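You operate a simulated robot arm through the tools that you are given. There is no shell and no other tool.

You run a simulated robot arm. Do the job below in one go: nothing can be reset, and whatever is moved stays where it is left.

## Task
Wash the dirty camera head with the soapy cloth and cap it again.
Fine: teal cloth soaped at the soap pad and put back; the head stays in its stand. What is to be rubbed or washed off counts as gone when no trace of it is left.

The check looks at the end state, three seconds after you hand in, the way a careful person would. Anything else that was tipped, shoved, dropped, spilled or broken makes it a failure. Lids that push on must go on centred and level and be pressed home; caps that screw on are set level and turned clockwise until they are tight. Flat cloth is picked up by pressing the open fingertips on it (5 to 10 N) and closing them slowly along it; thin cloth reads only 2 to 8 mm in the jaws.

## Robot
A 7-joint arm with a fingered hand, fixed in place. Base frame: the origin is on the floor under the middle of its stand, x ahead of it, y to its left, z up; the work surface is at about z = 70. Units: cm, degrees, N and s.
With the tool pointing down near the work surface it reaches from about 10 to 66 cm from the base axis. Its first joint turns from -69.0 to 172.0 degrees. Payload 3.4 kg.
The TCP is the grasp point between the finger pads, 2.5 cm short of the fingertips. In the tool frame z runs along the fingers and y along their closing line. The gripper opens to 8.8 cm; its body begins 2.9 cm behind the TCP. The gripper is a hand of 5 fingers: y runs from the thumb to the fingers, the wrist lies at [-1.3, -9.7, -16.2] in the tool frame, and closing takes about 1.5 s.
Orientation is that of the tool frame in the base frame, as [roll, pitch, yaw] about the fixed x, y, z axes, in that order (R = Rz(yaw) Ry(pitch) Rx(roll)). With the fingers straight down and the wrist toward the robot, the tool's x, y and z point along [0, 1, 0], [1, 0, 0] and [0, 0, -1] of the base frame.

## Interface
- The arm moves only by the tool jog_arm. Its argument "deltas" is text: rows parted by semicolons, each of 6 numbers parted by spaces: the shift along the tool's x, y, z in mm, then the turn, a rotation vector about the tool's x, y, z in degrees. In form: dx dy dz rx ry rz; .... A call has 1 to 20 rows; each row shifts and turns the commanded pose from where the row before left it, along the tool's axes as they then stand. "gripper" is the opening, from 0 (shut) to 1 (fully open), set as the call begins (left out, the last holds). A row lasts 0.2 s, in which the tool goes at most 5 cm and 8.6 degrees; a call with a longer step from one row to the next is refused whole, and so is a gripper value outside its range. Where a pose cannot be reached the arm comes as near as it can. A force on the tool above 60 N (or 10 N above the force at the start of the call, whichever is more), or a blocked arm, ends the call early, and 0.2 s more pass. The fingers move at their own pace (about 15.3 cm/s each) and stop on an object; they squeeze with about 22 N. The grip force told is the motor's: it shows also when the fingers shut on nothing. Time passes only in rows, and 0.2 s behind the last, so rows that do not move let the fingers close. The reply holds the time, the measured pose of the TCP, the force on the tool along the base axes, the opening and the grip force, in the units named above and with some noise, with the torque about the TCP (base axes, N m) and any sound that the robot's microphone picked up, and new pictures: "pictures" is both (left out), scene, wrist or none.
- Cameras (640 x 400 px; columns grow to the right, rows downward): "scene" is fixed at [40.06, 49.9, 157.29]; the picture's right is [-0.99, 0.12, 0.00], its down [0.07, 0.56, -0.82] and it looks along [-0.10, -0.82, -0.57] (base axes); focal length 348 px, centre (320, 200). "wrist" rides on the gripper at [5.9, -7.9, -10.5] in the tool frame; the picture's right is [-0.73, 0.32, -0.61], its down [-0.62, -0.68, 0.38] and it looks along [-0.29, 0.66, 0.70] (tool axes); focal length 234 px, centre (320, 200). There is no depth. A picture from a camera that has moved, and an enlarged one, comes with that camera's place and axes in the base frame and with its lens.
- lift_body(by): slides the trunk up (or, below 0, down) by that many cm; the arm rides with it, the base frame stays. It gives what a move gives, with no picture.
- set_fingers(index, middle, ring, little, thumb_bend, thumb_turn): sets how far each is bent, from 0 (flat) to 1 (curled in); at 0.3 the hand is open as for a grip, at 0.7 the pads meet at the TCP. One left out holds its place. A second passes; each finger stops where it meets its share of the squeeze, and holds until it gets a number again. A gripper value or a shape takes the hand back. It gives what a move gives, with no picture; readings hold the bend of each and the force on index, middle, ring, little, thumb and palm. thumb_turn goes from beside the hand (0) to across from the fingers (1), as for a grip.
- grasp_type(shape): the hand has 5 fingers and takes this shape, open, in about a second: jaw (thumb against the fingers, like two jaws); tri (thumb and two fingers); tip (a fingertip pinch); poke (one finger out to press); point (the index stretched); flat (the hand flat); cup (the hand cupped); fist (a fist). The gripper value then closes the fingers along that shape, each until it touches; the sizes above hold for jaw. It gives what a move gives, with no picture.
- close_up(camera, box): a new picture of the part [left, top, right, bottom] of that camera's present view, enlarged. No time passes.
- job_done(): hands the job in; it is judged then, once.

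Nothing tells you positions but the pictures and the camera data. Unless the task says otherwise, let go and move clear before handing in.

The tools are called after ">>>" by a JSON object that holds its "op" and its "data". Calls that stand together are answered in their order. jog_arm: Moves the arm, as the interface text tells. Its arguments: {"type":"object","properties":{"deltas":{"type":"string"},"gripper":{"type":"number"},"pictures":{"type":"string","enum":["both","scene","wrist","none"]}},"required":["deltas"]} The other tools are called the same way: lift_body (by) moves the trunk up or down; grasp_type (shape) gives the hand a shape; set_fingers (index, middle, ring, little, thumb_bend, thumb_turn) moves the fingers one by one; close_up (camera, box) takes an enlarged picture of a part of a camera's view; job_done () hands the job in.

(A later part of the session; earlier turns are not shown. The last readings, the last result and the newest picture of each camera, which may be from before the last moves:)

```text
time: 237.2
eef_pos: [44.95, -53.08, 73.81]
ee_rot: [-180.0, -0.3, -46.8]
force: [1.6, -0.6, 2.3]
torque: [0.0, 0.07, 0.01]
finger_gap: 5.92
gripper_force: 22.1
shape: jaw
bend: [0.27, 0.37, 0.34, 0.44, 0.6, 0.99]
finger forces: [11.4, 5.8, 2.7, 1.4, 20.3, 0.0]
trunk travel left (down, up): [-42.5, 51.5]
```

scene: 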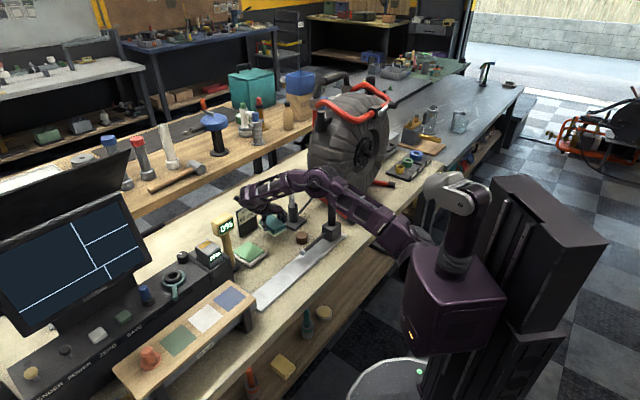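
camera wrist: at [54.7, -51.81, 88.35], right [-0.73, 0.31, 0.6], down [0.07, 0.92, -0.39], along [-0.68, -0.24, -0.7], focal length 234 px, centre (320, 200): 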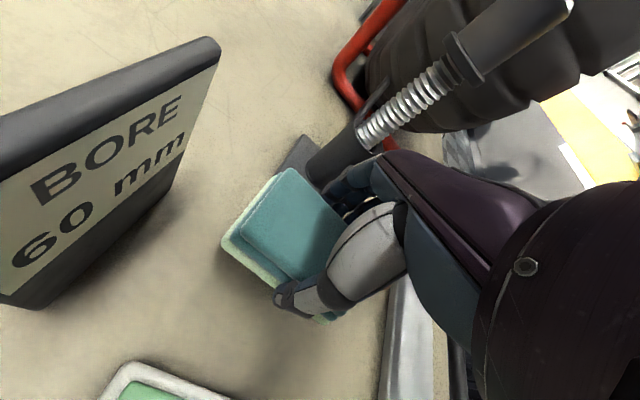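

>>> {"op": "jog_arm", "data": {"deltas": "0 0 1 0 0 0; 0 0 0 0 0 0", "pictures": "none"}}

>>> {"op": "jog_arm", "data": {"deltas": "0 0 0 0 0 0; 0 0 0 0 0 0; 0 0 0 0 0 0; 0 0 0 0 0 0; 0 0 0 0 0 0; 0 0 0 0 0 0", "gripper": 0.88}}

>>> {"op": "close_up", "data": {"camera": "wrist", "box": [180, 160, 440, 370]}}

>>> {"op": "close_up", "data": {"camera": "scene", "box": [230, 190, 320, 260]}}

```text
time: 237.8
eef_pos: [45.0, -53.08, 73.7]
ee_rot: [-180.0, -0.2, -46.8]
force: [1.4, -1.7, 5.5]
torque: [0.02, 0.23, 0.05]
finger_gap: 5.93
gripper_force: 21.7
shape: jaw
bend: [0.27, 0.37, 0.34, 0.44, 0.6, 0.99]
finger forces: [11.3, 5.9, 2.8, 3.9, 20.4, 0.0]
trunk travel left (down, up): [-42.5, 51.5]
```

```text
time: 239.2
eef_pos: [44.89, -53.17, 73.83]
ee_rot: [-180.0, -0.2, -46.8]
force: [0.4, 0.2, 1.1]
torque: [0.04, 0.0, 0.0]
finger_gap: 7.73
gripper_force: 0.1
shape: jaw
bend: [0.29, 0.32, 0.3, 0.32, 0.38, 0.98]
finger forces: [0.0, 0.0, 0.0, 0.0, 0.1, 0.0]
trunk travel left (down, up): [-42.5, 51.5]
camera wrist: at [54.71, -51.88, 84.21], right [-0.73, 0.31, 0.6], down [0.07, 0.92, -0.39], along [-0.68, -0.24, -0.7], focal length 234 px, centre (320, 200)
```

scene: 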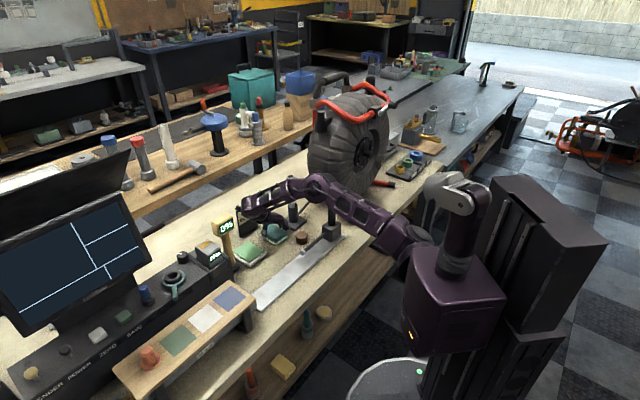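
wrist: 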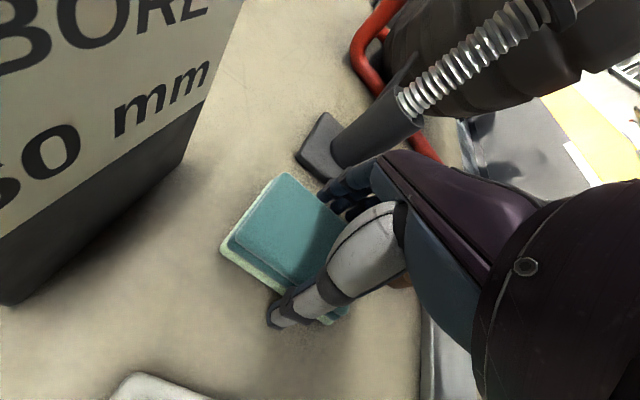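

```text
1.90 times, centred on (310, 265) of wrist
camera zoom: at [54.71, -51.88, 84.21], right [-0.73, 0.31, 0.6], down [0.07, 0.92, -0.39], along [-0.68, -0.24, -0.7], focal length 446 px, centre (339, 76)
```

zoom: 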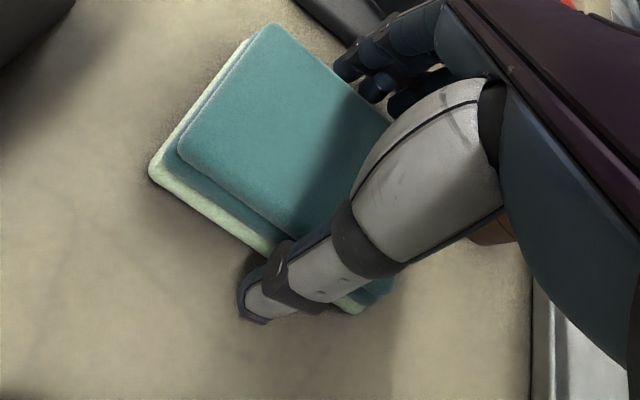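

```text
5.71 times, centred on (275, 225) of scene
camera zoom: at [40.06, 49.9, 157.29], right [-0.99, 0.12, 0.0], down [0.07, 0.56, -0.82], along [-0.1, -0.82, -0.57], focal length 1990 px, centre (577, 57)
```

zoom: 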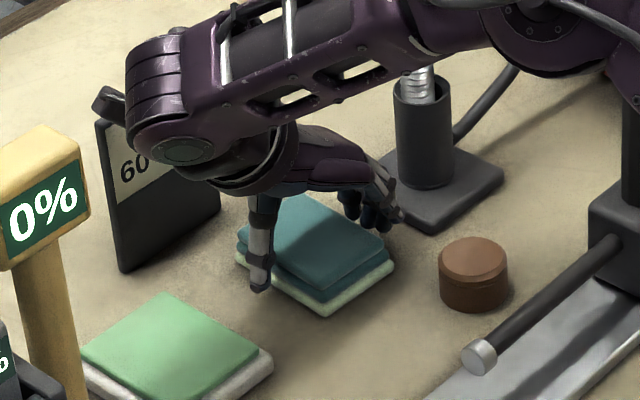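

The cloth is back in place and released. I'll rise straight up with the trunk and turn back to the normal orientation for the cap.

>>> {"op": "jog_arm", "data": {"deltas": "0 0 -10 0 0 0; 0 0 -10 0 0 0; 0 0 -10 0 0 0; 0 0 0 0 0 0", "pictures": "none"}}

>>> {"op": "lift_body", "data": {"by": 22.5}}

>>> {"op": "jog_arm", "data": {"deltas": "0 0 0 0 0 -7.5; 0 0 0 0 0 -7.5; 0 0 0 0 0 -7.5; 0 0 0 0 0 -7.5; 0 0 0 0 0 -7.5; 0 0 0 0 0 -7.5; 0 0 0 0 0 -7.5; 0 0 0 0 0 -7.5; 0 0 0 0 0 -7.5; 0 0 0 0 0 -7.5; 0 0 0 0 0 -7.5; 0 0 0 0 0 -7.3; 0 0 0 0 0 0"}}

>>> {"op": "close_up", "data": {"camera": "wrist", "box": [80, 100, 400, 400]}}

>>> {"op": "close_up", "data": {"camera": "scene", "box": [210, 195, 290, 275]}}

```text
time: 240.2
eef_pos: [44.75, -52.81, 76.83]
ee_rot: [-180.0, -0.2, -46.8]
force: [0.0, -0.1, 0.2]
torque: [-0.02, -0.02, 0.04]
finger_gap: 7.73
gripper_force: 0.0
shape: jaw
bend: [0.29, 0.32, 0.3, 0.32, 0.38, 0.98]
finger forces: [0.0, 0.0, 0.0, 0.0, 0.1, 0.1]
trunk travel left (down, up): [-42.5, 51.5]
```

```text
time: 242.5
eef_pos: [44.86, -52.93, 99.18]
ee_rot: [180.0, -0.2, -46.8]
force: [-0.1, 0.4, -0.2]
torque: [0.0, -0.01, 0.0]
finger_gap: 7.74
gripper_force: 0.1
shape: jaw
bend: [0.29, 0.32, 0.3, 0.32, 0.38, 0.98]
finger forces: [0.1, 0.0, 0.0, 0.1, 0.1, 0.0]
trunk travel left (down, up): [-65.0, 29.0]
```

```text
time: 245.3
eef_pos: [44.84, -52.93, 99.35]
ee_rot: [179.7, 0.0, 43.1]
force: [-0.3, 0.1, 0.2]
torque: [0.02, 0.02, 0.01]
finger_gap: 7.75
gripper_force: 0.1
shape: jaw
bend: [0.29, 0.32, 0.3, 0.32, 0.38, 0.98]
finger forces: [0.1, 0.0, 0.0, 0.0, 0.0, 0.1]
trunk travel left (down, up): [-65.0, 29.0]
camera wrist: at [43.83, -43.1, 109.71], right [-0.31, -0.73, 0.61], down [-0.92, 0.07, -0.39], along [0.24, -0.68, -0.69], focal length 234 px, centre (320, 200)
```

scene: 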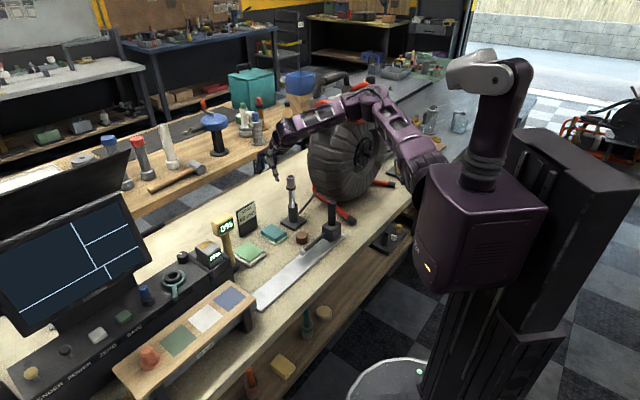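
wrist: 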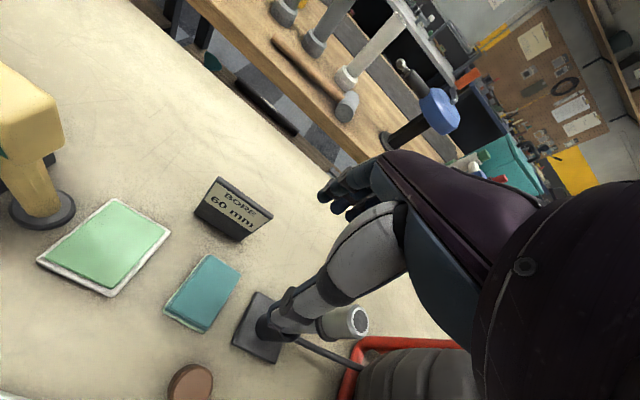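

```text
1.33 times, centred on (240, 250) of wrist
camera zoom: at [43.83, -43.1, 109.71], right [-0.31, -0.73, 0.61], down [-0.92, 0.07, -0.39], along [0.24, -0.68, -0.69], focal length 312 px, centre (427, 133)
```

zoom: 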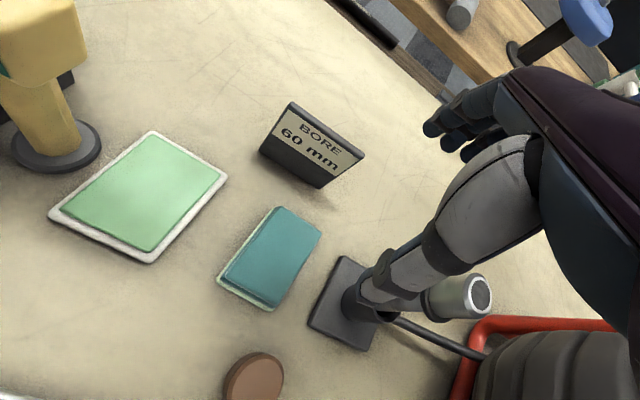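

```text
5.00 times, centred on (250, 235) of scene
camera zoom: at [40.06, 49.9, 157.29], right [-0.99, 0.12, 0.0], down [0.07, 0.56, -0.82], along [-0.1, -0.82, -0.57], focal length 1741 px, centre (670, 25)
```

zoom: 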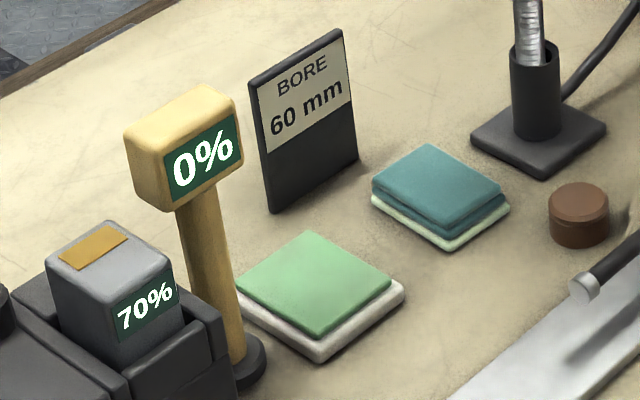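

>>> {"op": "close_up", "data": {"camera": "wrist", "box": [335, 300, 375, 340]}}

>>> {"op": "close_up", "data": {"camera": "scene", "box": [284, 172, 300, 192]}}

```text
10.00 times, centred on (355, 320) of wrist
camera zoom: at [43.83, -43.1, 109.71], right [-0.31, -0.73, 0.61], down [-0.92, 0.07, -0.39], along [0.24, -0.68, -0.69], focal length 2342 px, centre (-30, -1000)
```

zoom: 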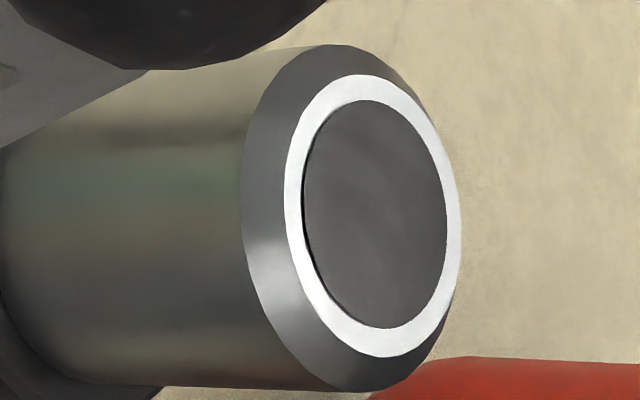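

```text
16.00 times, centred on (292, 182) of scene
camera zoom: at [40.06, 49.9, 157.29], right [-0.99, 0.12, 0.0], down [0.07, 0.56, -0.82], along [-0.1, -0.82, -0.57], focal length 5573 px, centre (768, 488)
```

zoom: 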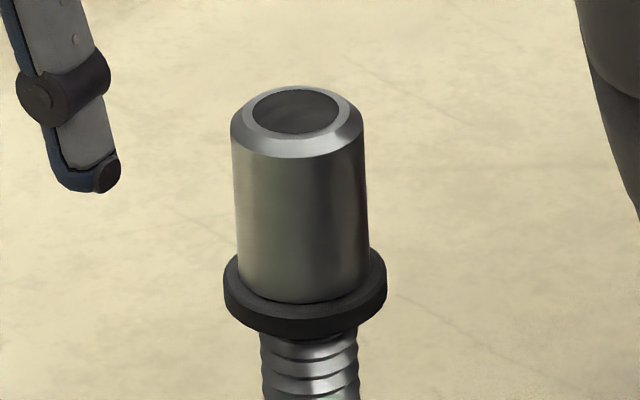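

The lens is clean dark glass. Now for the cap at about (34.35, -49.65); I'll move above it.

>>> {"op": "jog_arm", "data": {"deltas": "0 -32 0 0 0 0; 0 -32 0 0 0 0; 0 -32 0 0 0 0; -27 0 0 0 0 0; -27 0 0 0 0 0; 0 0 30 0 0 0; 0 0 30 0 0 0; 0 0 30 0 0 0; 0 0 20 0 0 0; 0 0 0 0 0 0", "gripper": 0.9}}

>>> {"op": "close_up", "data": {"camera": "scene", "box": [220, 150, 380, 270]}}

>>> {"op": "close_up", "data": {"camera": "wrist", "box": [140, 120, 440, 370]}}

```text
time: 247.5
eef_pos: [34.23, -49.58, 88.29]
ee_rot: [179.8, 0.0, 43.0]
force: [-0.4, 0.2, -0.7]
torque: [0.04, -0.02, 0.01]
finger_gap: 7.89
gripper_force: 0.1
shape: jaw
bend: [0.29, 0.32, 0.3, 0.31, 0.33, 0.98]
finger forces: [0.1, 0.1, 0.0, 0.0, 0.0, 0.0]
trunk travel left (down, up): [-65.0, 29.0]
camera wrist: at [33.21, -39.8, 98.69], right [-0.31, -0.73, 0.61], down [-0.92, 0.07, -0.39], along [0.24, -0.68, -0.69], focal length 234 px, centre (320, 200)
```

scene: 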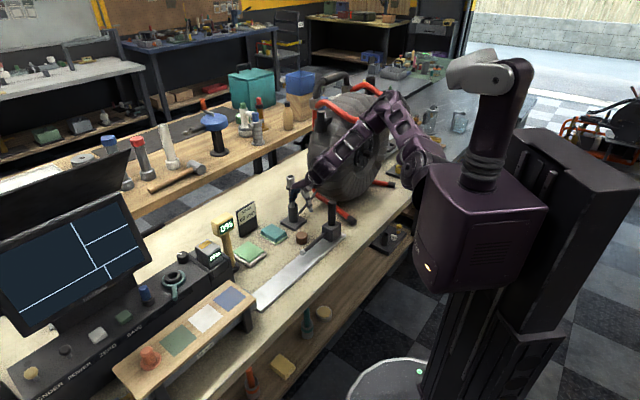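
wrist: 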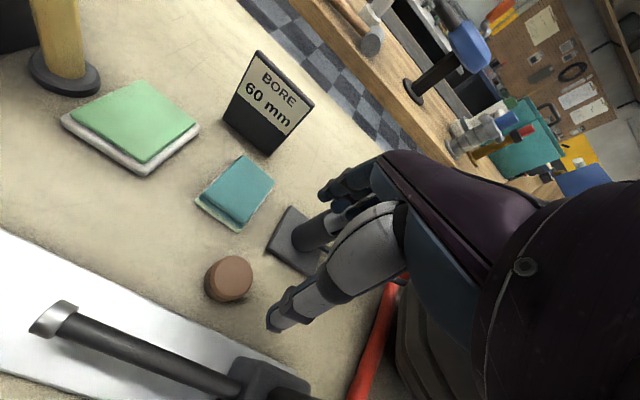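

```text
3.33 times, centred on (300, 210) of scene
camera zoom: at [40.06, 49.9, 157.29], right [-0.99, 0.12, 0.0], down [0.07, 0.56, -0.82], along [-0.1, -0.82, -0.57], focal length 1161 px, centre (387, 167)
```

zoom: 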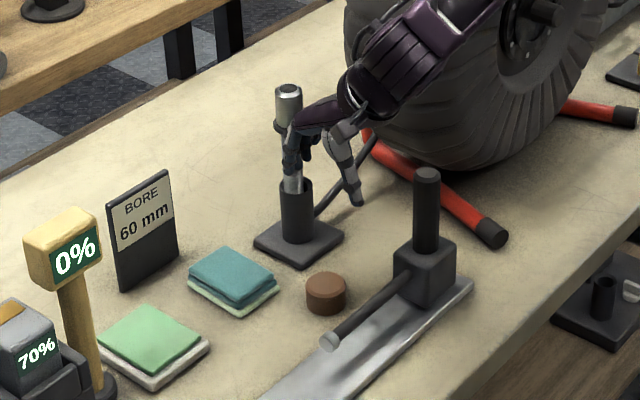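

```text
1.60 times, centred on (290, 245) of wrist
camera zoom: at [33.21, -39.8, 98.69], right [-0.31, -0.73, 0.61], down [-0.92, 0.07, -0.39], along [0.24, -0.68, -0.69], focal length 375 px, centre (368, 128)
```

zoom: 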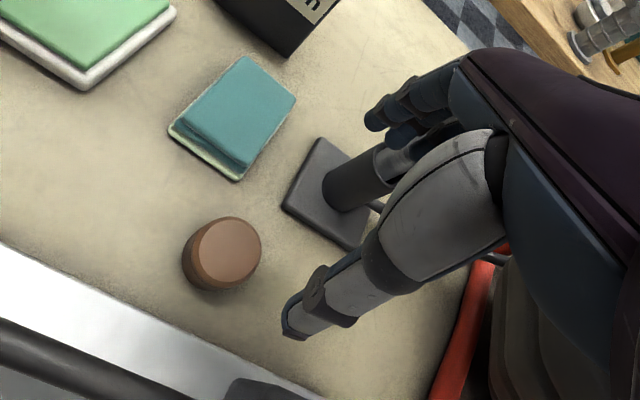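

>>> {"op": "jog_arm", "data": {"deltas": "0 0 30 0 0 0; 0 0 30 0 0 0; 0 0 30 0 0 0; 0 0 20 0 0 0; 0 0 10 0 0 0; 0 0 0 0 0 0"}}

>>> {"op": "close_up", "data": {"camera": "scene", "box": [270, 200, 350, 260]}}

>>> {"op": "close_up", "data": {"camera": "wrist", "box": [200, 140, 440, 340]}}

```text
time: 248.9
eef_pos: [34.69, -49.87, 76.32]
ee_rot: [179.8, 0.0, 43.1]
force: [0.1, 0.3, -0.6]
torque: [0.0, 0.0, 0.03]
finger_gap: 7.91
gripper_force: 0.1
shape: jaw
bend: [0.29, 0.32, 0.3, 0.31, 0.33, 0.98]
finger forces: [0.0, 0.0, 0.1, 0.0, 0.1, 0.1]
trunk travel left (down, up): [-65.0, 29.0]
camera wrist: at [33.52, -40.01, 86.72], right [-0.31, -0.73, 0.61], down [-0.92, 0.07, -0.39], along [0.24, -0.68, -0.69], focal length 234 px, centre (320, 200)
```

scene: 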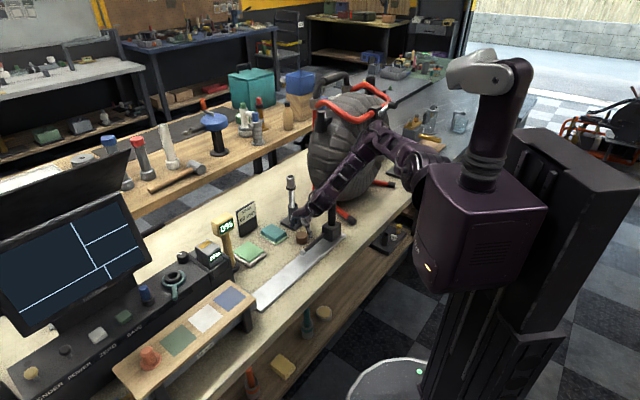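
wrist: 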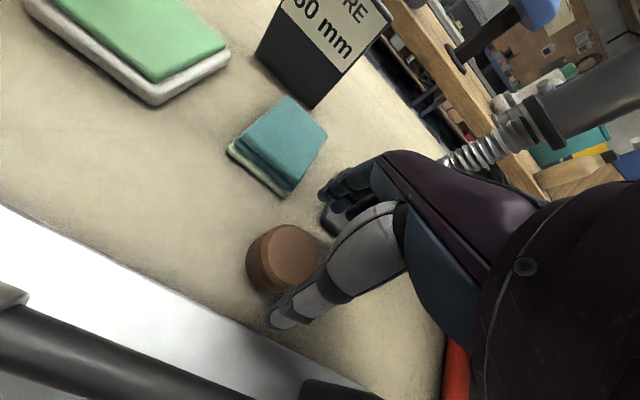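

```text
6.67 times, centred on (310, 230) of scene
camera zoom: at [40.06, 49.9, 157.29], right [-0.99, 0.12, 0.0], down [0.07, 0.56, -0.82], along [-0.1, -0.82, -0.57], focal length 2322 px, centre (387, 0)
```

zoom: 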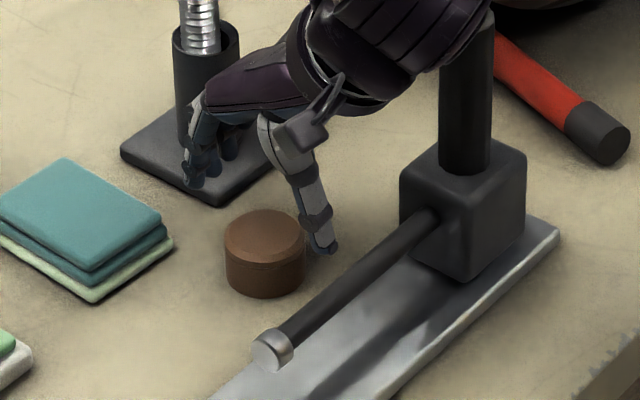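

```text
2.00 times, centred on (320, 240) of wrist
camera zoom: at [33.52, -40.01, 86.72], right [-0.31, -0.73, 0.61], down [-0.92, 0.07, -0.39], along [0.24, -0.68, -0.69], focal length 468 px, centre (320, 120)
```

zoom: 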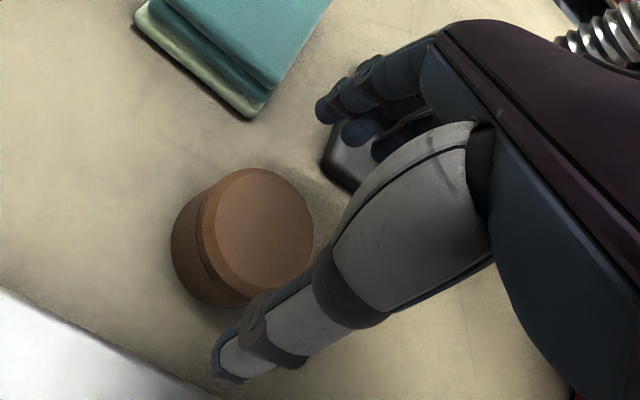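

>>> {"op": "jog_arm", "data": {"deltas": "1 -5 10 0 0 0; 0 0 10 0 0 0; 0 0 8 0 0 0; 0 0 4 0 0 0; 0 0 0 0 0 0", "pictures": "none"}}

>>> {"op": "jog_arm", "data": {"deltas": "0 0 2 0 0 0; 0 0 0 0 0 0", "pictures": "none"}}

>>> {"op": "close_up", "data": {"camera": "wrist", "box": [200, 140, 440, 340]}}

>>> {"op": "close_up", "data": {"camera": "scene", "box": [270, 200, 350, 260]}}

```text
time: 250.1
eef_pos: [34.29, -49.25, 73.4]
ee_rot: [179.4, 0.0, 43.0]
force: [6.4, -6.2, 27.0]
torque: [0.91, 0.83, -0.04]
finger_gap: 7.95
gripper_force: 0.2
shape: jaw
bend: [0.29, 0.32, 0.3, 0.31, 0.32, 0.99]
finger forces: [0.0, 0.1, 0.0, 0.1, 27.8, 0.1]
trunk travel left (down, up): [-65.0, 29.0]
```

```text
time: 250.7
eef_pos: [34.33, -49.27, 73.46]
ee_rot: [179.2, -0.1, 42.9]
force: [12.3, -11.8, 49.2]
torque: [1.68, 1.42, -0.08]
finger_gap: 8.12
gripper_force: 0.0
shape: jaw
bend: [0.29, 0.32, 0.3, 0.31, 0.32, 0.99]
finger forces: [0.0, 0.1, 0.0, 0.1, 48.9, 0.0]
trunk travel left (down, up): [-65.0, 29.0]
```

```text
2.00 times, centred on (320, 240) of wrist
camera zoom: at [33.21, -39.33, 83.82], right [-0.32, -0.72, 0.61], down [-0.92, 0.07, -0.4], along [0.24, -0.69, -0.69], focal length 468 px, centre (320, 120)
```

zoom: 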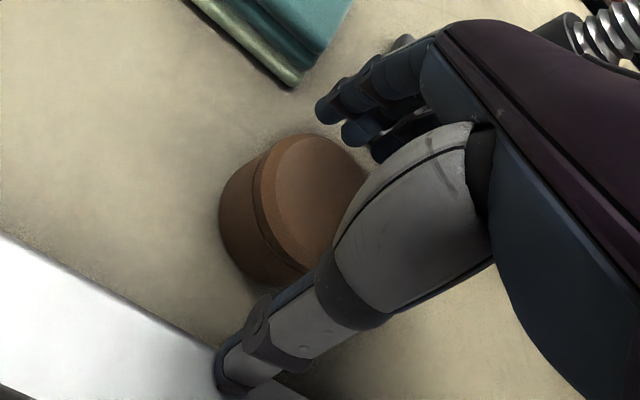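

```text
6.67 times, centred on (310, 230) of scene
camera zoom: at [40.06, 49.9, 157.29], right [-0.99, 0.12, 0.0], down [0.07, 0.56, -0.82], along [-0.1, -0.82, -0.57], focal length 2322 px, centre (387, 0)
```

zoom: 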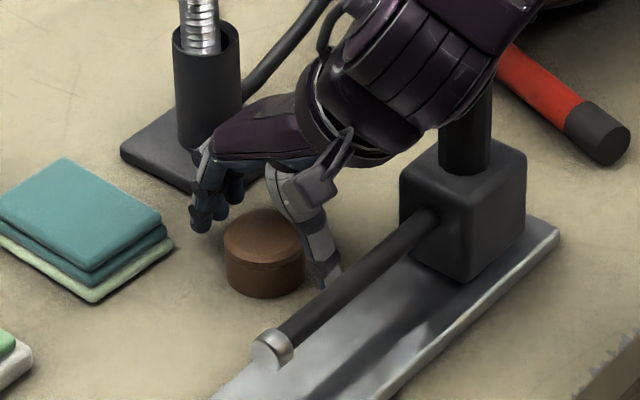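

The open thumb has touched the edge of the silver plate. I'll back up at once and narrow the opening before going down again.

>>> {"op": "jog_arm", "data": {"deltas": "0 0 -5 0 0 0; 0 0 -10 0 0 0; 0 0 -10 0 0 0; 0 0 0 0 0 0", "pictures": "none"}}

>>> {"op": "close_up", "data": {"camera": "scene", "box": [230, 210, 460, 400]}}

>>> {"op": "close_up", "data": {"camera": "scene", "box": [270, 200, 350, 260]}}

```text
time: 251.7
eef_pos: [33.95, -49.2, 75.33]
ee_rot: [-180.0, 0.0, 43.0]
force: [0.4, 0.0, 0.7]
torque: [-0.02, 0.04, 0.01]
finger_gap: 7.92
gripper_force: 0.0
shape: jaw
bend: [0.29, 0.32, 0.3, 0.31, 0.34, 0.98]
finger forces: [0.0, 0.0, 0.0, 0.1, 0.0, 0.0]
trunk travel left (down, up): [-65.0, 29.0]
```

```text
2.11 times, centred on (345, 305) of scene
camera zoom: at [40.06, 49.9, 157.29], right [-0.99, 0.12, 0.0], down [0.07, 0.56, -0.82], along [-0.1, -0.82, -0.57], focal length 733 px, centre (267, -21)
```

zoom: 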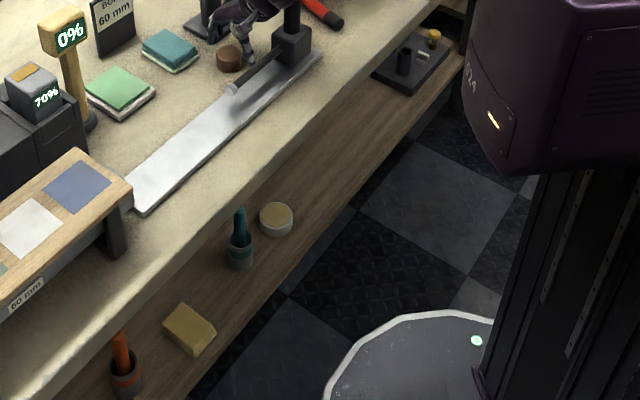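

```text
6.67 times, centred on (310, 230) of scene
camera zoom: at [40.06, 49.9, 157.29], right [-0.99, 0.12, 0.0], down [0.07, 0.56, -0.82], along [-0.1, -0.82, -0.57], focal length 2322 px, centre (387, 0)
```

zoom: 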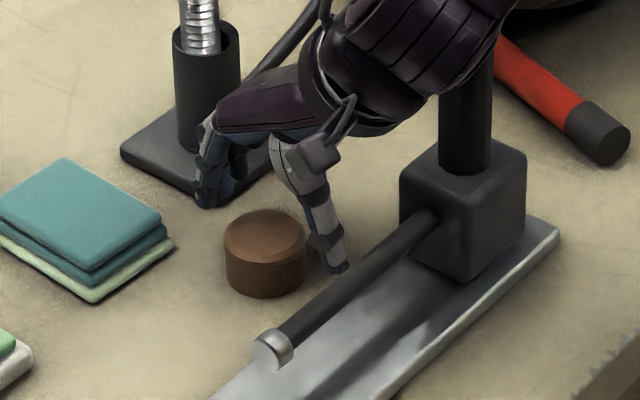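

>>> {"op": "jog_arm", "data": {"deltas": "1 5.5 0 0 0 0; 0 0 0 0 0 0; 0 0 0 0 0 0; 0 0 0 0 0 0", "gripper": 0.7}}

>>> {"op": "close_up", "data": {"camera": "wrist", "box": [200, 140, 440, 340]}}

>>> {"op": "close_up", "data": {"camera": "scene", "box": [280, 205, 330, 250]}}

```text
time: 252.7
eef_pos: [34.5, -49.6, 75.32]
ee_rot: [179.7, 0.0, 43.1]
force: [0.4, 0.1, -0.4]
torque: [0.01, 0.01, 0.0]
finger_gap: 6.19
gripper_force: 0.0
shape: jaw
bend: [0.28, 0.37, 0.34, 0.35, 0.58, 0.99]
finger forces: [0.0, 0.0, 0.1, 0.0, 0.0, 0.1]
trunk travel left (down, up): [-65.0, 29.0]
camera wrist: at [33.5, -39.78, 85.78], right [-0.31, -0.73, 0.61], down [-0.92, 0.07, -0.39], along [0.24, -0.68, -0.69], focal length 234 px, centre (320, 200)
```

scene: 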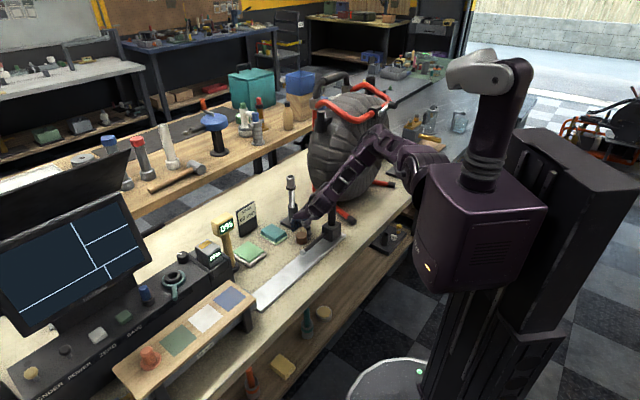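
wrist: 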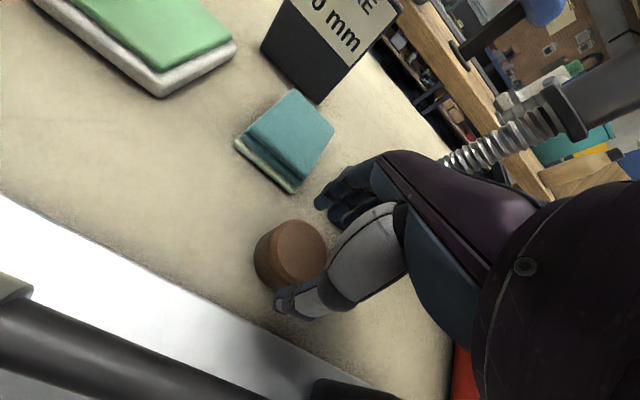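

```text
2.00 times, centred on (320, 240) of wrist
camera zoom: at [33.5, -39.78, 85.78], right [-0.31, -0.73, 0.61], down [-0.92, 0.07, -0.39], along [0.24, -0.68, -0.69], focal length 468 px, centre (320, 120)
```

zoom: 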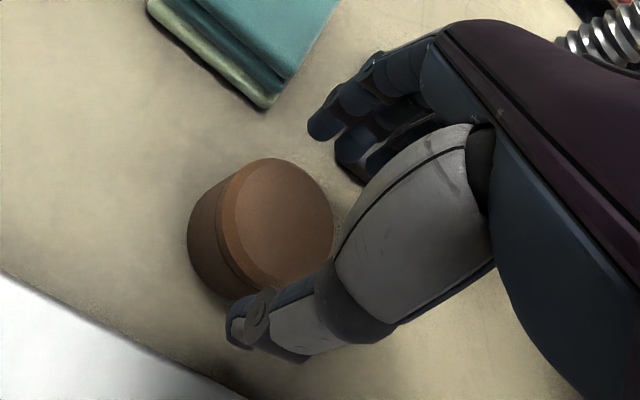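

```text
8.89 times, centred on (305, 228) of scene
camera zoom: at [40.06, 49.9, 157.29], right [-0.99, 0.12, 0.0], down [0.07, 0.56, -0.82], along [-0.1, -0.82, -0.57], focal length 3096 px, centre (453, -44)
```

zoom: 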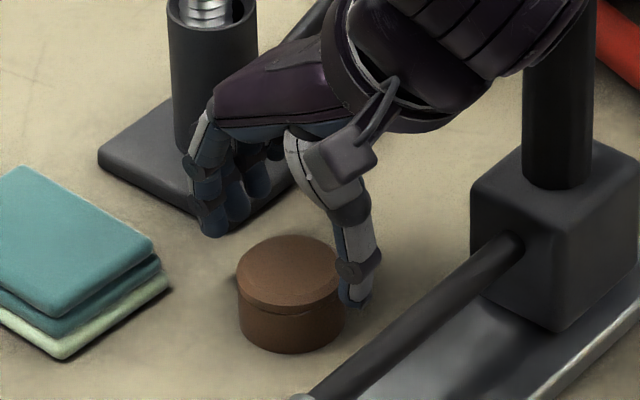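

>>> {"op": "jog_arm", "data": {"deltas": "0 0 8 0 0 0; 0 0 6 0 0 0; 0 0 0 0 0 0", "pictures": "none"}}

>>> {"op": "jog_arm", "data": {"deltas": "0 0 4 0 0 0; 0 0 3 0 0 0; 0 0 0 0 0 0", "pictures": "none"}}

```text
time: 253.5
eef_pos: [34.62, -49.54, 74.1]
ee_rot: [179.8, -0.1, 43.1]
force: [0.0, 0.0, 0.2]
torque: [-0.01, 0.0, 0.01]
finger_gap: 6.21
gripper_force: 0.0
shape: jaw
bend: [0.28, 0.37, 0.34, 0.35, 0.58, 0.99]
finger forces: [0.1, 0.0, 0.0, 0.0, 0.0, 0.1]
trunk travel left (down, up): [-65.0, 29.0]
```

```text
time: 254.3
eef_pos: [34.74, -49.59, 73.39]
ee_rot: [179.8, 0.0, 43.0]
force: [0.7, -0.2, -0.2]
torque: [-0.03, -0.01, -0.03]
finger_gap: 6.18
gripper_force: 0.0
shape: jaw
bend: [0.28, 0.37, 0.34, 0.35, 0.58, 0.99]
finger forces: [0.1, 0.0, 0.1, 0.1, 0.0, 0.1]
trunk travel left (down, up): [-65.0, 29.0]
```

>>> {"op": "jog_arm", "data": {"deltas": "-1 -2 3 0 0 0; 0 0 2 0 0 0; 0 0 0 0 0 0", "pictures": "none"}}

>>> {"op": "jog_arm", "data": {"deltas": "0 0 0 0 0 0; 0 0 0 0 0 0; 0 0 0 0 0 0; 0 0 0 0 0 0; 0 0 0 0 0 0; 0 0 0 0 0 0; 0 0 0 0 0 0", "gripper": 0.45}}

>>> {"op": "close_up", "data": {"camera": "wrist", "box": [200, 140, 440, 340]}}

>>> {"op": "close_up", "data": {"camera": "scene", "box": [280, 205, 330, 250]}}

```text
time: 255.1
eef_pos: [34.36, -49.6, 72.75]
ee_rot: [179.7, 0.0, 43.0]
force: [-0.1, 0.1, -0.3]
torque: [0.0, 0.02, 0.0]
finger_gap: 6.2
gripper_force: 0.1
shape: jaw
bend: [0.28, 0.37, 0.34, 0.35, 0.58, 0.99]
finger forces: [0.0, 0.0, 0.1, 0.1, 0.1, 0.0]
trunk travel left (down, up): [-65.0, 29.0]
```

```text
time: 256.7
eef_pos: [34.38, -49.42, 72.78]
ee_rot: [179.8, 0.0, 43.0]
force: [-0.3, -0.3, -0.2]
torque: [-0.01, 0.01, -0.01]
finger_gap: 3.84
gripper_force: 22.1
shape: jaw
bend: [0.74, 0.49, 0.54, 0.5, 0.71, 1.0]
finger forces: [12.2, 6.6, 0.0, 0.1, 18.8, 0.0]
trunk travel left (down, up): [-65.0, 29.0]
camera wrist: at [33.38, -39.66, 83.22], right [-0.31, -0.73, 0.61], down [-0.92, 0.07, -0.39], along [0.24, -0.68, -0.69], focal length 234 px, centre (320, 200)
```

scene: 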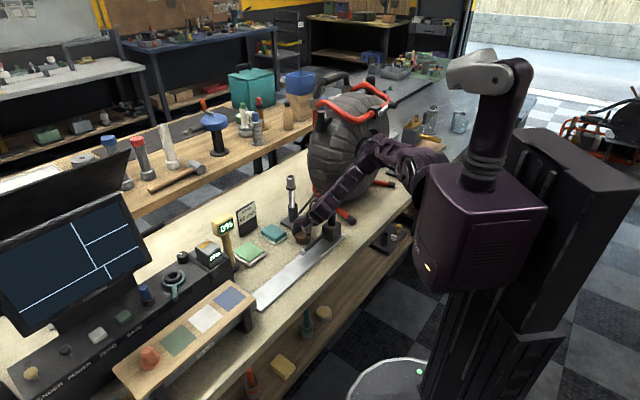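
wrist: 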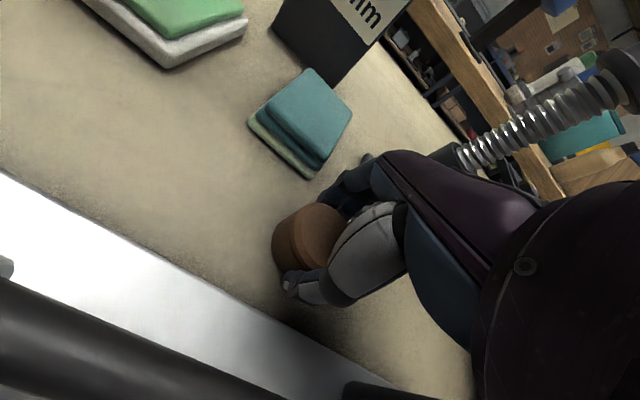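

```text
2.00 times, centred on (320, 240) of wrist
camera zoom: at [33.38, -39.66, 83.22], right [-0.31, -0.73, 0.61], down [-0.92, 0.07, -0.39], along [0.24, -0.68, -0.69], focal length 468 px, centre (320, 120)
```

zoom: 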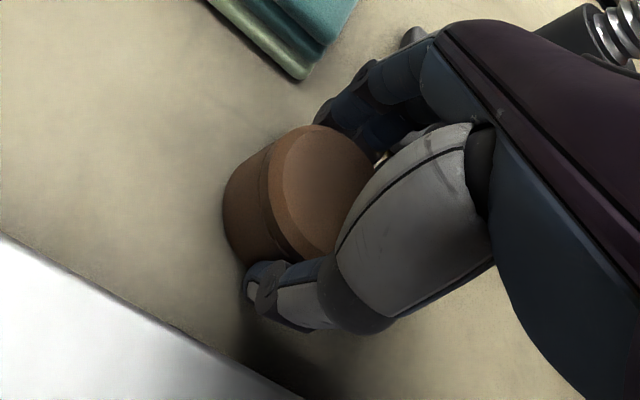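

```text
8.89 times, centred on (305, 228) of scene
camera zoom: at [40.06, 49.9, 157.29], right [-0.99, 0.12, 0.0], down [0.07, 0.56, -0.82], along [-0.1, -0.82, -0.57], focal length 3096 px, centre (453, -44)
```

zoom: 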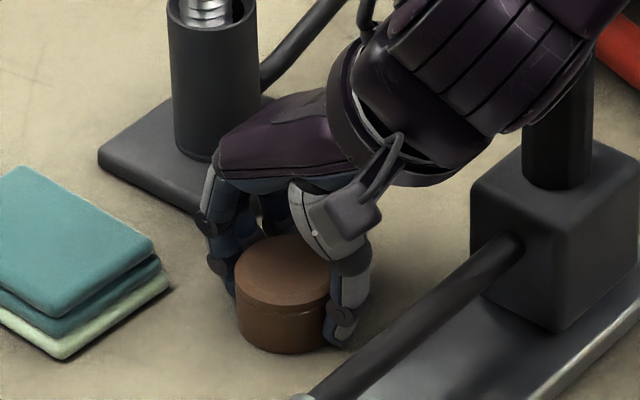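

The cap is gripped the same way as before, level. I'll lift it straight up and carry it over the head.

>>> {"op": "jog_arm", "data": {"deltas": "0 0 -10 0 0 0; 0 0 -20 0 0 0; 0 0 -30 0 0 0; 0 0 -40 0 0 0; 0 0 -40 0 0 0; 0 0 -40 0 0 0; 0 0 -40 0 0 0; 0 0 -40 0 0 0; 0 0 0 0 0 0"}}

>>> {"op": "close_up", "data": {"camera": "wrist", "box": [160, 150, 360, 310]}}

>>> {"op": "close_up", "data": {"camera": "scene", "box": [265, 130, 325, 230]}}

```text
time: 258.7
eef_pos: [34.37, -49.69, 98.87]
ee_rot: [180.0, 0.0, 43.0]
force: [0.3, -0.7, 0.5]
torque: [0.05, 0.01, 0.01]
finger_gap: 3.82
gripper_force: 22.4
shape: jaw
bend: [0.74, 0.49, 0.54, 0.5, 0.72, 1.0]
finger forces: [12.3, 6.6, 0.1, 0.0, 18.9, 0.0]
trunk travel left (down, up): [-65.0, 29.0]
camera wrist: at [33.36, -39.88, 109.28], right [-0.31, -0.73, 0.61], down [-0.92, 0.07, -0.38], along [0.24, -0.68, -0.69], focal length 234 px, centre (320, 200)
```

scene: 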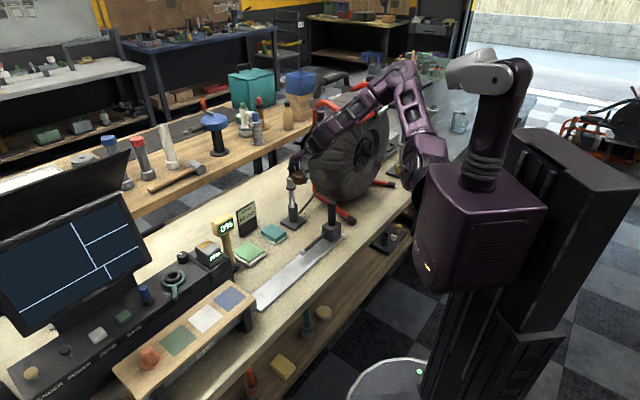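
wrist: 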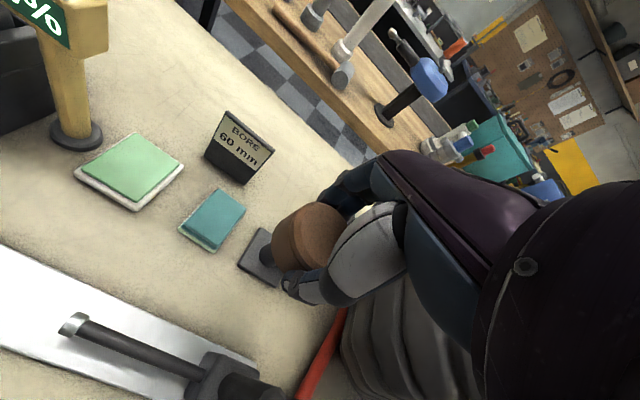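

```text
2.50 times, centred on (260, 230) of wrist
camera zoom: at [33.36, -39.88, 109.28], right [-0.31, -0.73, 0.61], down [-0.92, 0.07, -0.38], along [0.24, -0.68, -0.69], focal length 585 px, centre (470, 125)
```

zoom: 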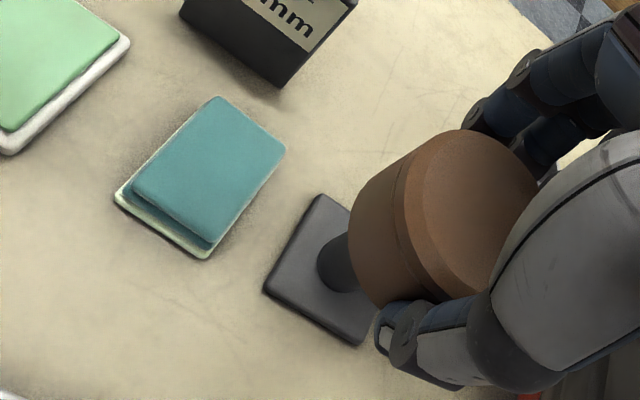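

```text
4.00 times, centred on (295, 180) of scene
camera zoom: at [40.06, 49.9, 157.29], right [-0.99, 0.12, 0.0], down [0.07, 0.56, -0.82], along [-0.1, -0.82, -0.57], focal length 1393 px, centre (420, 280)
```

zoom: 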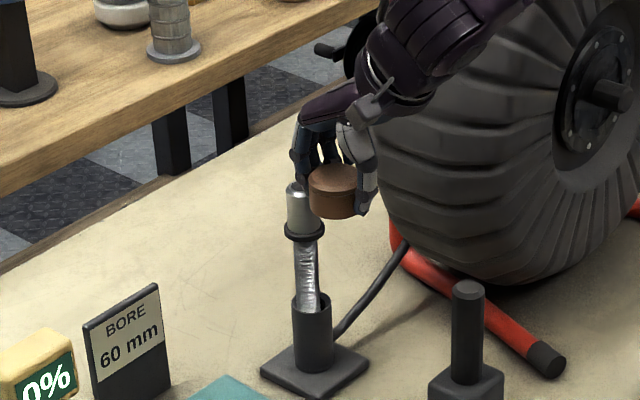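

Cap is in hand and the head stands ready. I'll move the cap over the head with a few cm of clearance and check the alignment from both cameras.

>>> {"op": "jog_arm", "data": {"deltas": "-15 25 0 0 0 0; -15 25 0 0 0 0; -15 26 0 0 0 0; -15 26.5 0 0 0 0; 0 0 12 0 0 0; 0 0 0 0 0 0; 0 0 0 0 0 0"}}

>>> {"op": "close_up", "data": {"camera": "wrist", "box": [220, 190, 340, 290]}}

>>> {"op": "close_up", "data": {"camera": "scene", "box": [276, 160, 308, 210]}}

```text
time: 260.3
eef_pos: [36.79, -61.21, 97.39]
ee_rot: [179.7, 0.0, 43.0]
force: [1.1, 0.9, -0.4]
torque: [-0.03, -0.01, -0.02]
finger_gap: 3.8
gripper_force: 21.6
shape: jaw
bend: [0.74, 0.49, 0.54, 0.5, 0.72, 1.0]
finger forces: [12.4, 6.7, 0.0, 0.1, 18.8, 0.0]
trunk travel left (down, up): [-65.0, 29.0]
camera wrist: at [35.88, -51.35, 107.93], right [-0.31, -0.73, 0.61], down [-0.92, 0.07, -0.39], along [0.24, -0.68, -0.69], focal length 234 px, centre (320, 200)
```

scene: 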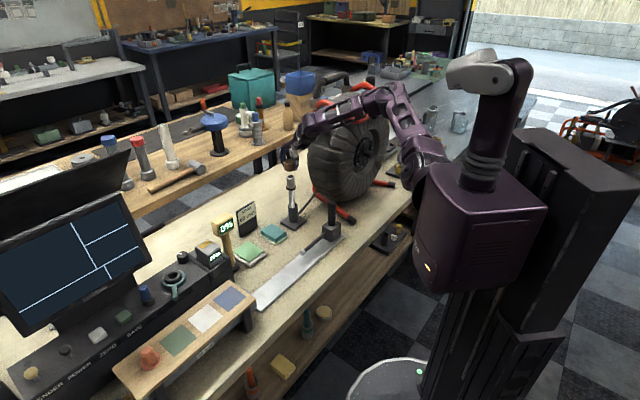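
wrist: 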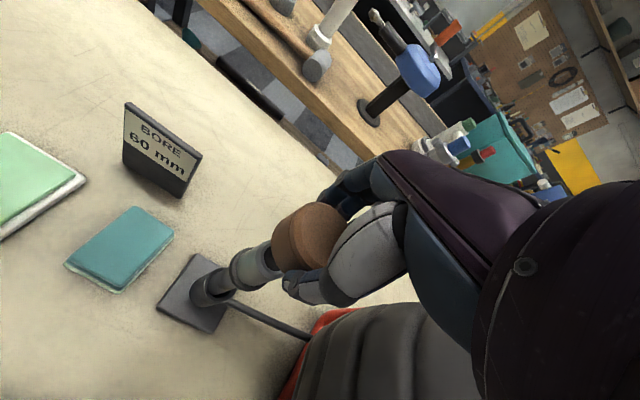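

```text
4.00 times, centred on (280, 240) of wrist
camera zoom: at [35.88, -51.35, 107.93], right [-0.31, -0.73, 0.61], down [-0.92, 0.07, -0.39], along [0.24, -0.68, -0.69], focal length 937 px, centre (480, 40)
```

zoom: 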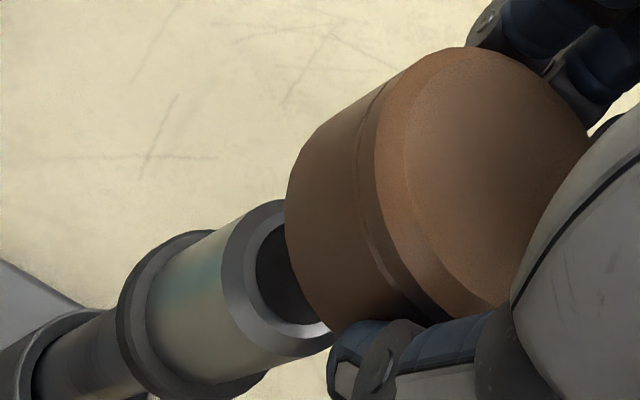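

```text
8.00 times, centred on (292, 185) of scene
camera zoom: at [40.06, 49.9, 157.29], right [-0.99, 0.12, 0.0], down [0.07, 0.56, -0.82], along [-0.1, -0.82, -0.57], focal length 2786 px, centre (544, 320)
```

zoom: 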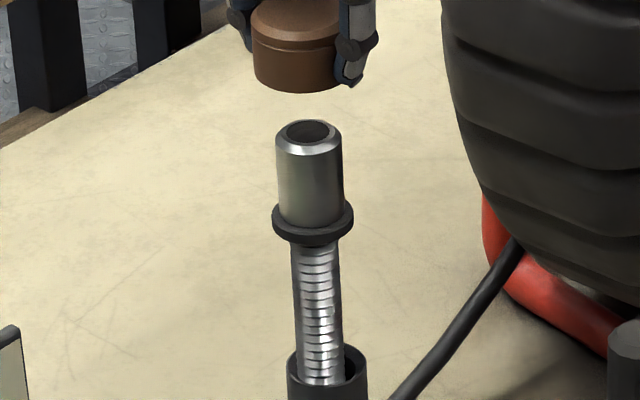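

>>> {"op": "close_up", "data": {"camera": "scene", "box": [284, 162, 300, 182]}}

>>> {"op": "close_up", "data": {"camera": "wrist", "box": [245, 215, 295, 260]}}

```text
16.00 times, centred on (292, 172) of scene
camera zoom: at [40.06, 49.9, 157.29], right [-0.99, 0.12, 0.0], down [0.07, 0.56, -0.82], along [-0.1, -0.82, -0.57], focal length 5573 px, centre (768, 648)
```

zoom: 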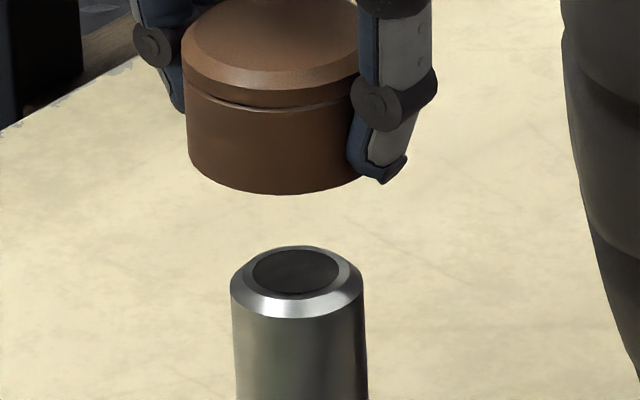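

```text
8.89 times, centred on (270, 238) of wrist
camera zoom: at [35.88, -51.35, 107.93], right [-0.31, -0.73, 0.61], down [-0.92, 0.07, -0.39], along [0.24, -0.68, -0.69], focal length 2082 px, centre (764, -133)
```

zoom: 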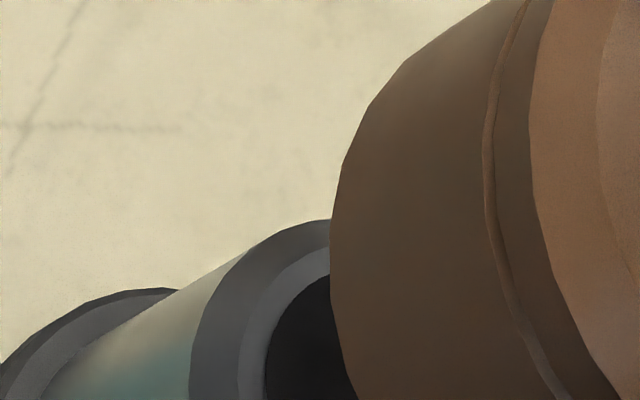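

The scene view shows the cap about 3 mm off to one side. I'll correct that and lower it to just above the head.

>>> {"op": "jog_arm", "data": {"deltas": "-2.2 -2 10 0 0 0; 0 0 10 0 0 0; 0 0 0 0 0 0; 0 0 0 0 0 0", "pictures": "none"}}

>>> {"op": "close_up", "data": {"camera": "scene", "box": [284, 165, 300, 185]}}

>>> {"op": "close_up", "data": {"camera": "wrist", "box": [220, 190, 340, 290]}}

```text
time: 261.3
eef_pos: [36.72, -61.07, 95.53]
ee_rot: [179.8, 0.1, 43.0]
force: [-0.7, -0.2, -0.5]
torque: [0.01, 0.01, 0.0]
finger_gap: 3.81
gripper_force: 21.6
shape: jaw
bend: [0.74, 0.49, 0.54, 0.5, 0.72, 1.0]
finger forces: [12.4, 6.7, 0.0, 0.0, 18.8, 0.0]
trunk travel left (down, up): [-65.0, 29.0]
```

```text
16.00 times, centred on (292, 175) of scene
camera zoom: at [40.06, 49.9, 157.29], right [-0.99, 0.12, 0.0], down [0.07, 0.56, -0.82], along [-0.1, -0.82, -0.57], focal length 5573 px, centre (768, 600)
```

zoom: 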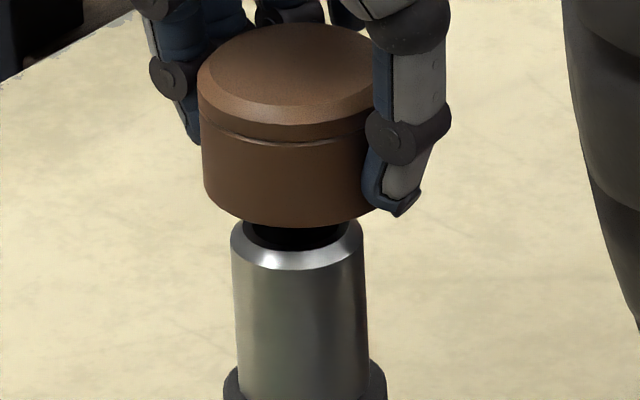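

```text
4.00 times, centred on (280, 240) of wrist
camera zoom: at [35.65, -51.22, 105.9], right [-0.31, -0.73, 0.61], down [-0.92, 0.07, -0.39], along [0.24, -0.68, -0.69], focal length 937 px, centre (480, 40)
```

zoom: 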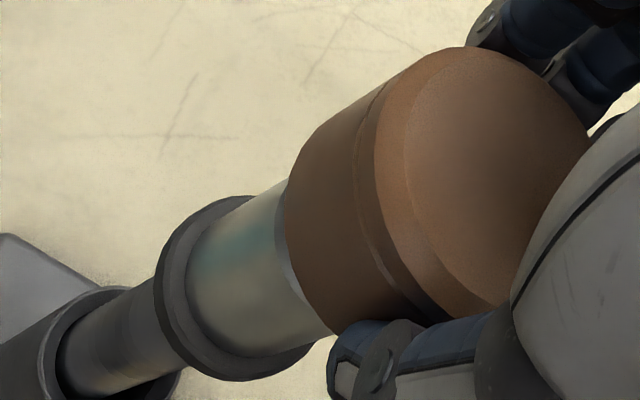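

Aligned within 1 to 2 mm in both views. I'll lower it in small steps and watch the forces.

>>> {"op": "jog_arm", "data": {"deltas": "0 0 4 0 0 0; 0 0 4 0 0 0; 0 0 0 0 0 0", "pictures": "none"}}

>>> {"op": "jog_arm", "data": {"deltas": "0 0 3 0 0 0; 0 0 3 0 0 0; 0 0 0 0 0 0", "pictures": "none"}}

>>> {"op": "close_up", "data": {"camera": "scene", "box": [284, 165, 300, 185]}}

>>> {"op": "close_up", "data": {"camera": "wrist", "box": [220, 190, 340, 290]}}

```text
time: 262.1
eef_pos: [36.76, -61.12, 94.73]
ee_rot: [179.8, 0.0, 43.0]
force: [0.5, -0.3, -0.1]
torque: [0.01, 0.0, -0.01]
finger_gap: 3.82
gripper_force: 22.2
shape: jaw
bend: [0.74, 0.49, 0.54, 0.5, 0.72, 1.0]
finger forces: [12.3, 6.7, 0.0, 0.1, 18.7, 0.0]
trunk travel left (down, up): [-65.0, 29.0]
```

```text
time: 262.9
eef_pos: [36.75, -61.17, 94.12]
ee_rot: [179.8, 0.0, 43.1]
force: [0.0, 0.5, -0.8]
torque: [0.01, 0.0, 0.02]
finger_gap: 3.81
gripper_force: 22.3
shape: jaw
bend: [0.74, 0.49, 0.54, 0.5, 0.72, 1.0]
finger forces: [12.4, 6.8, 0.1, 0.0, 18.8, 0.1]
trunk travel left (down, up): [-65.0, 29.0]
```

```text
16.00 times, centred on (292, 175) of scene
camera zoom: at [40.06, 49.9, 157.29], right [-0.99, 0.12, 0.0], down [0.07, 0.56, -0.82], along [-0.1, -0.82, -0.57], focal length 5573 px, centre (768, 600)
```

zoom: 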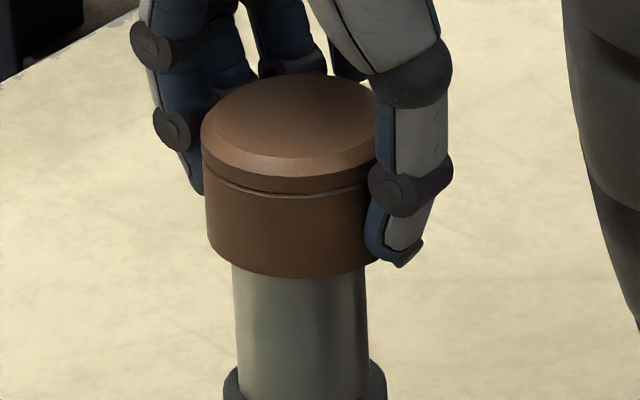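

```text
4.00 times, centred on (280, 240) of wrist
camera zoom: at [35.65, -51.23, 104.55], right [-0.31, -0.73, 0.61], down [-0.92, 0.07, -0.39], along [0.24, -0.68, -0.69], focal length 937 px, centre (480, 40)
```

zoom: 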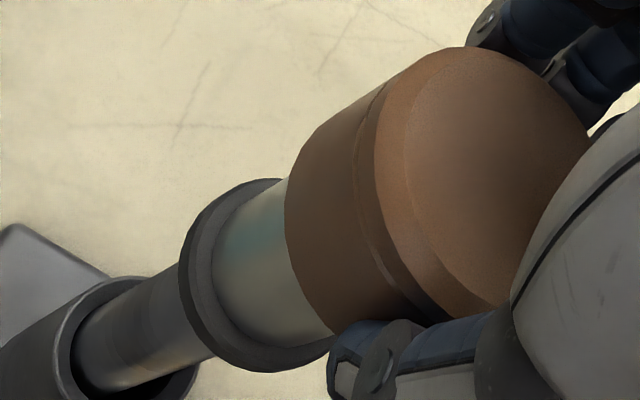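

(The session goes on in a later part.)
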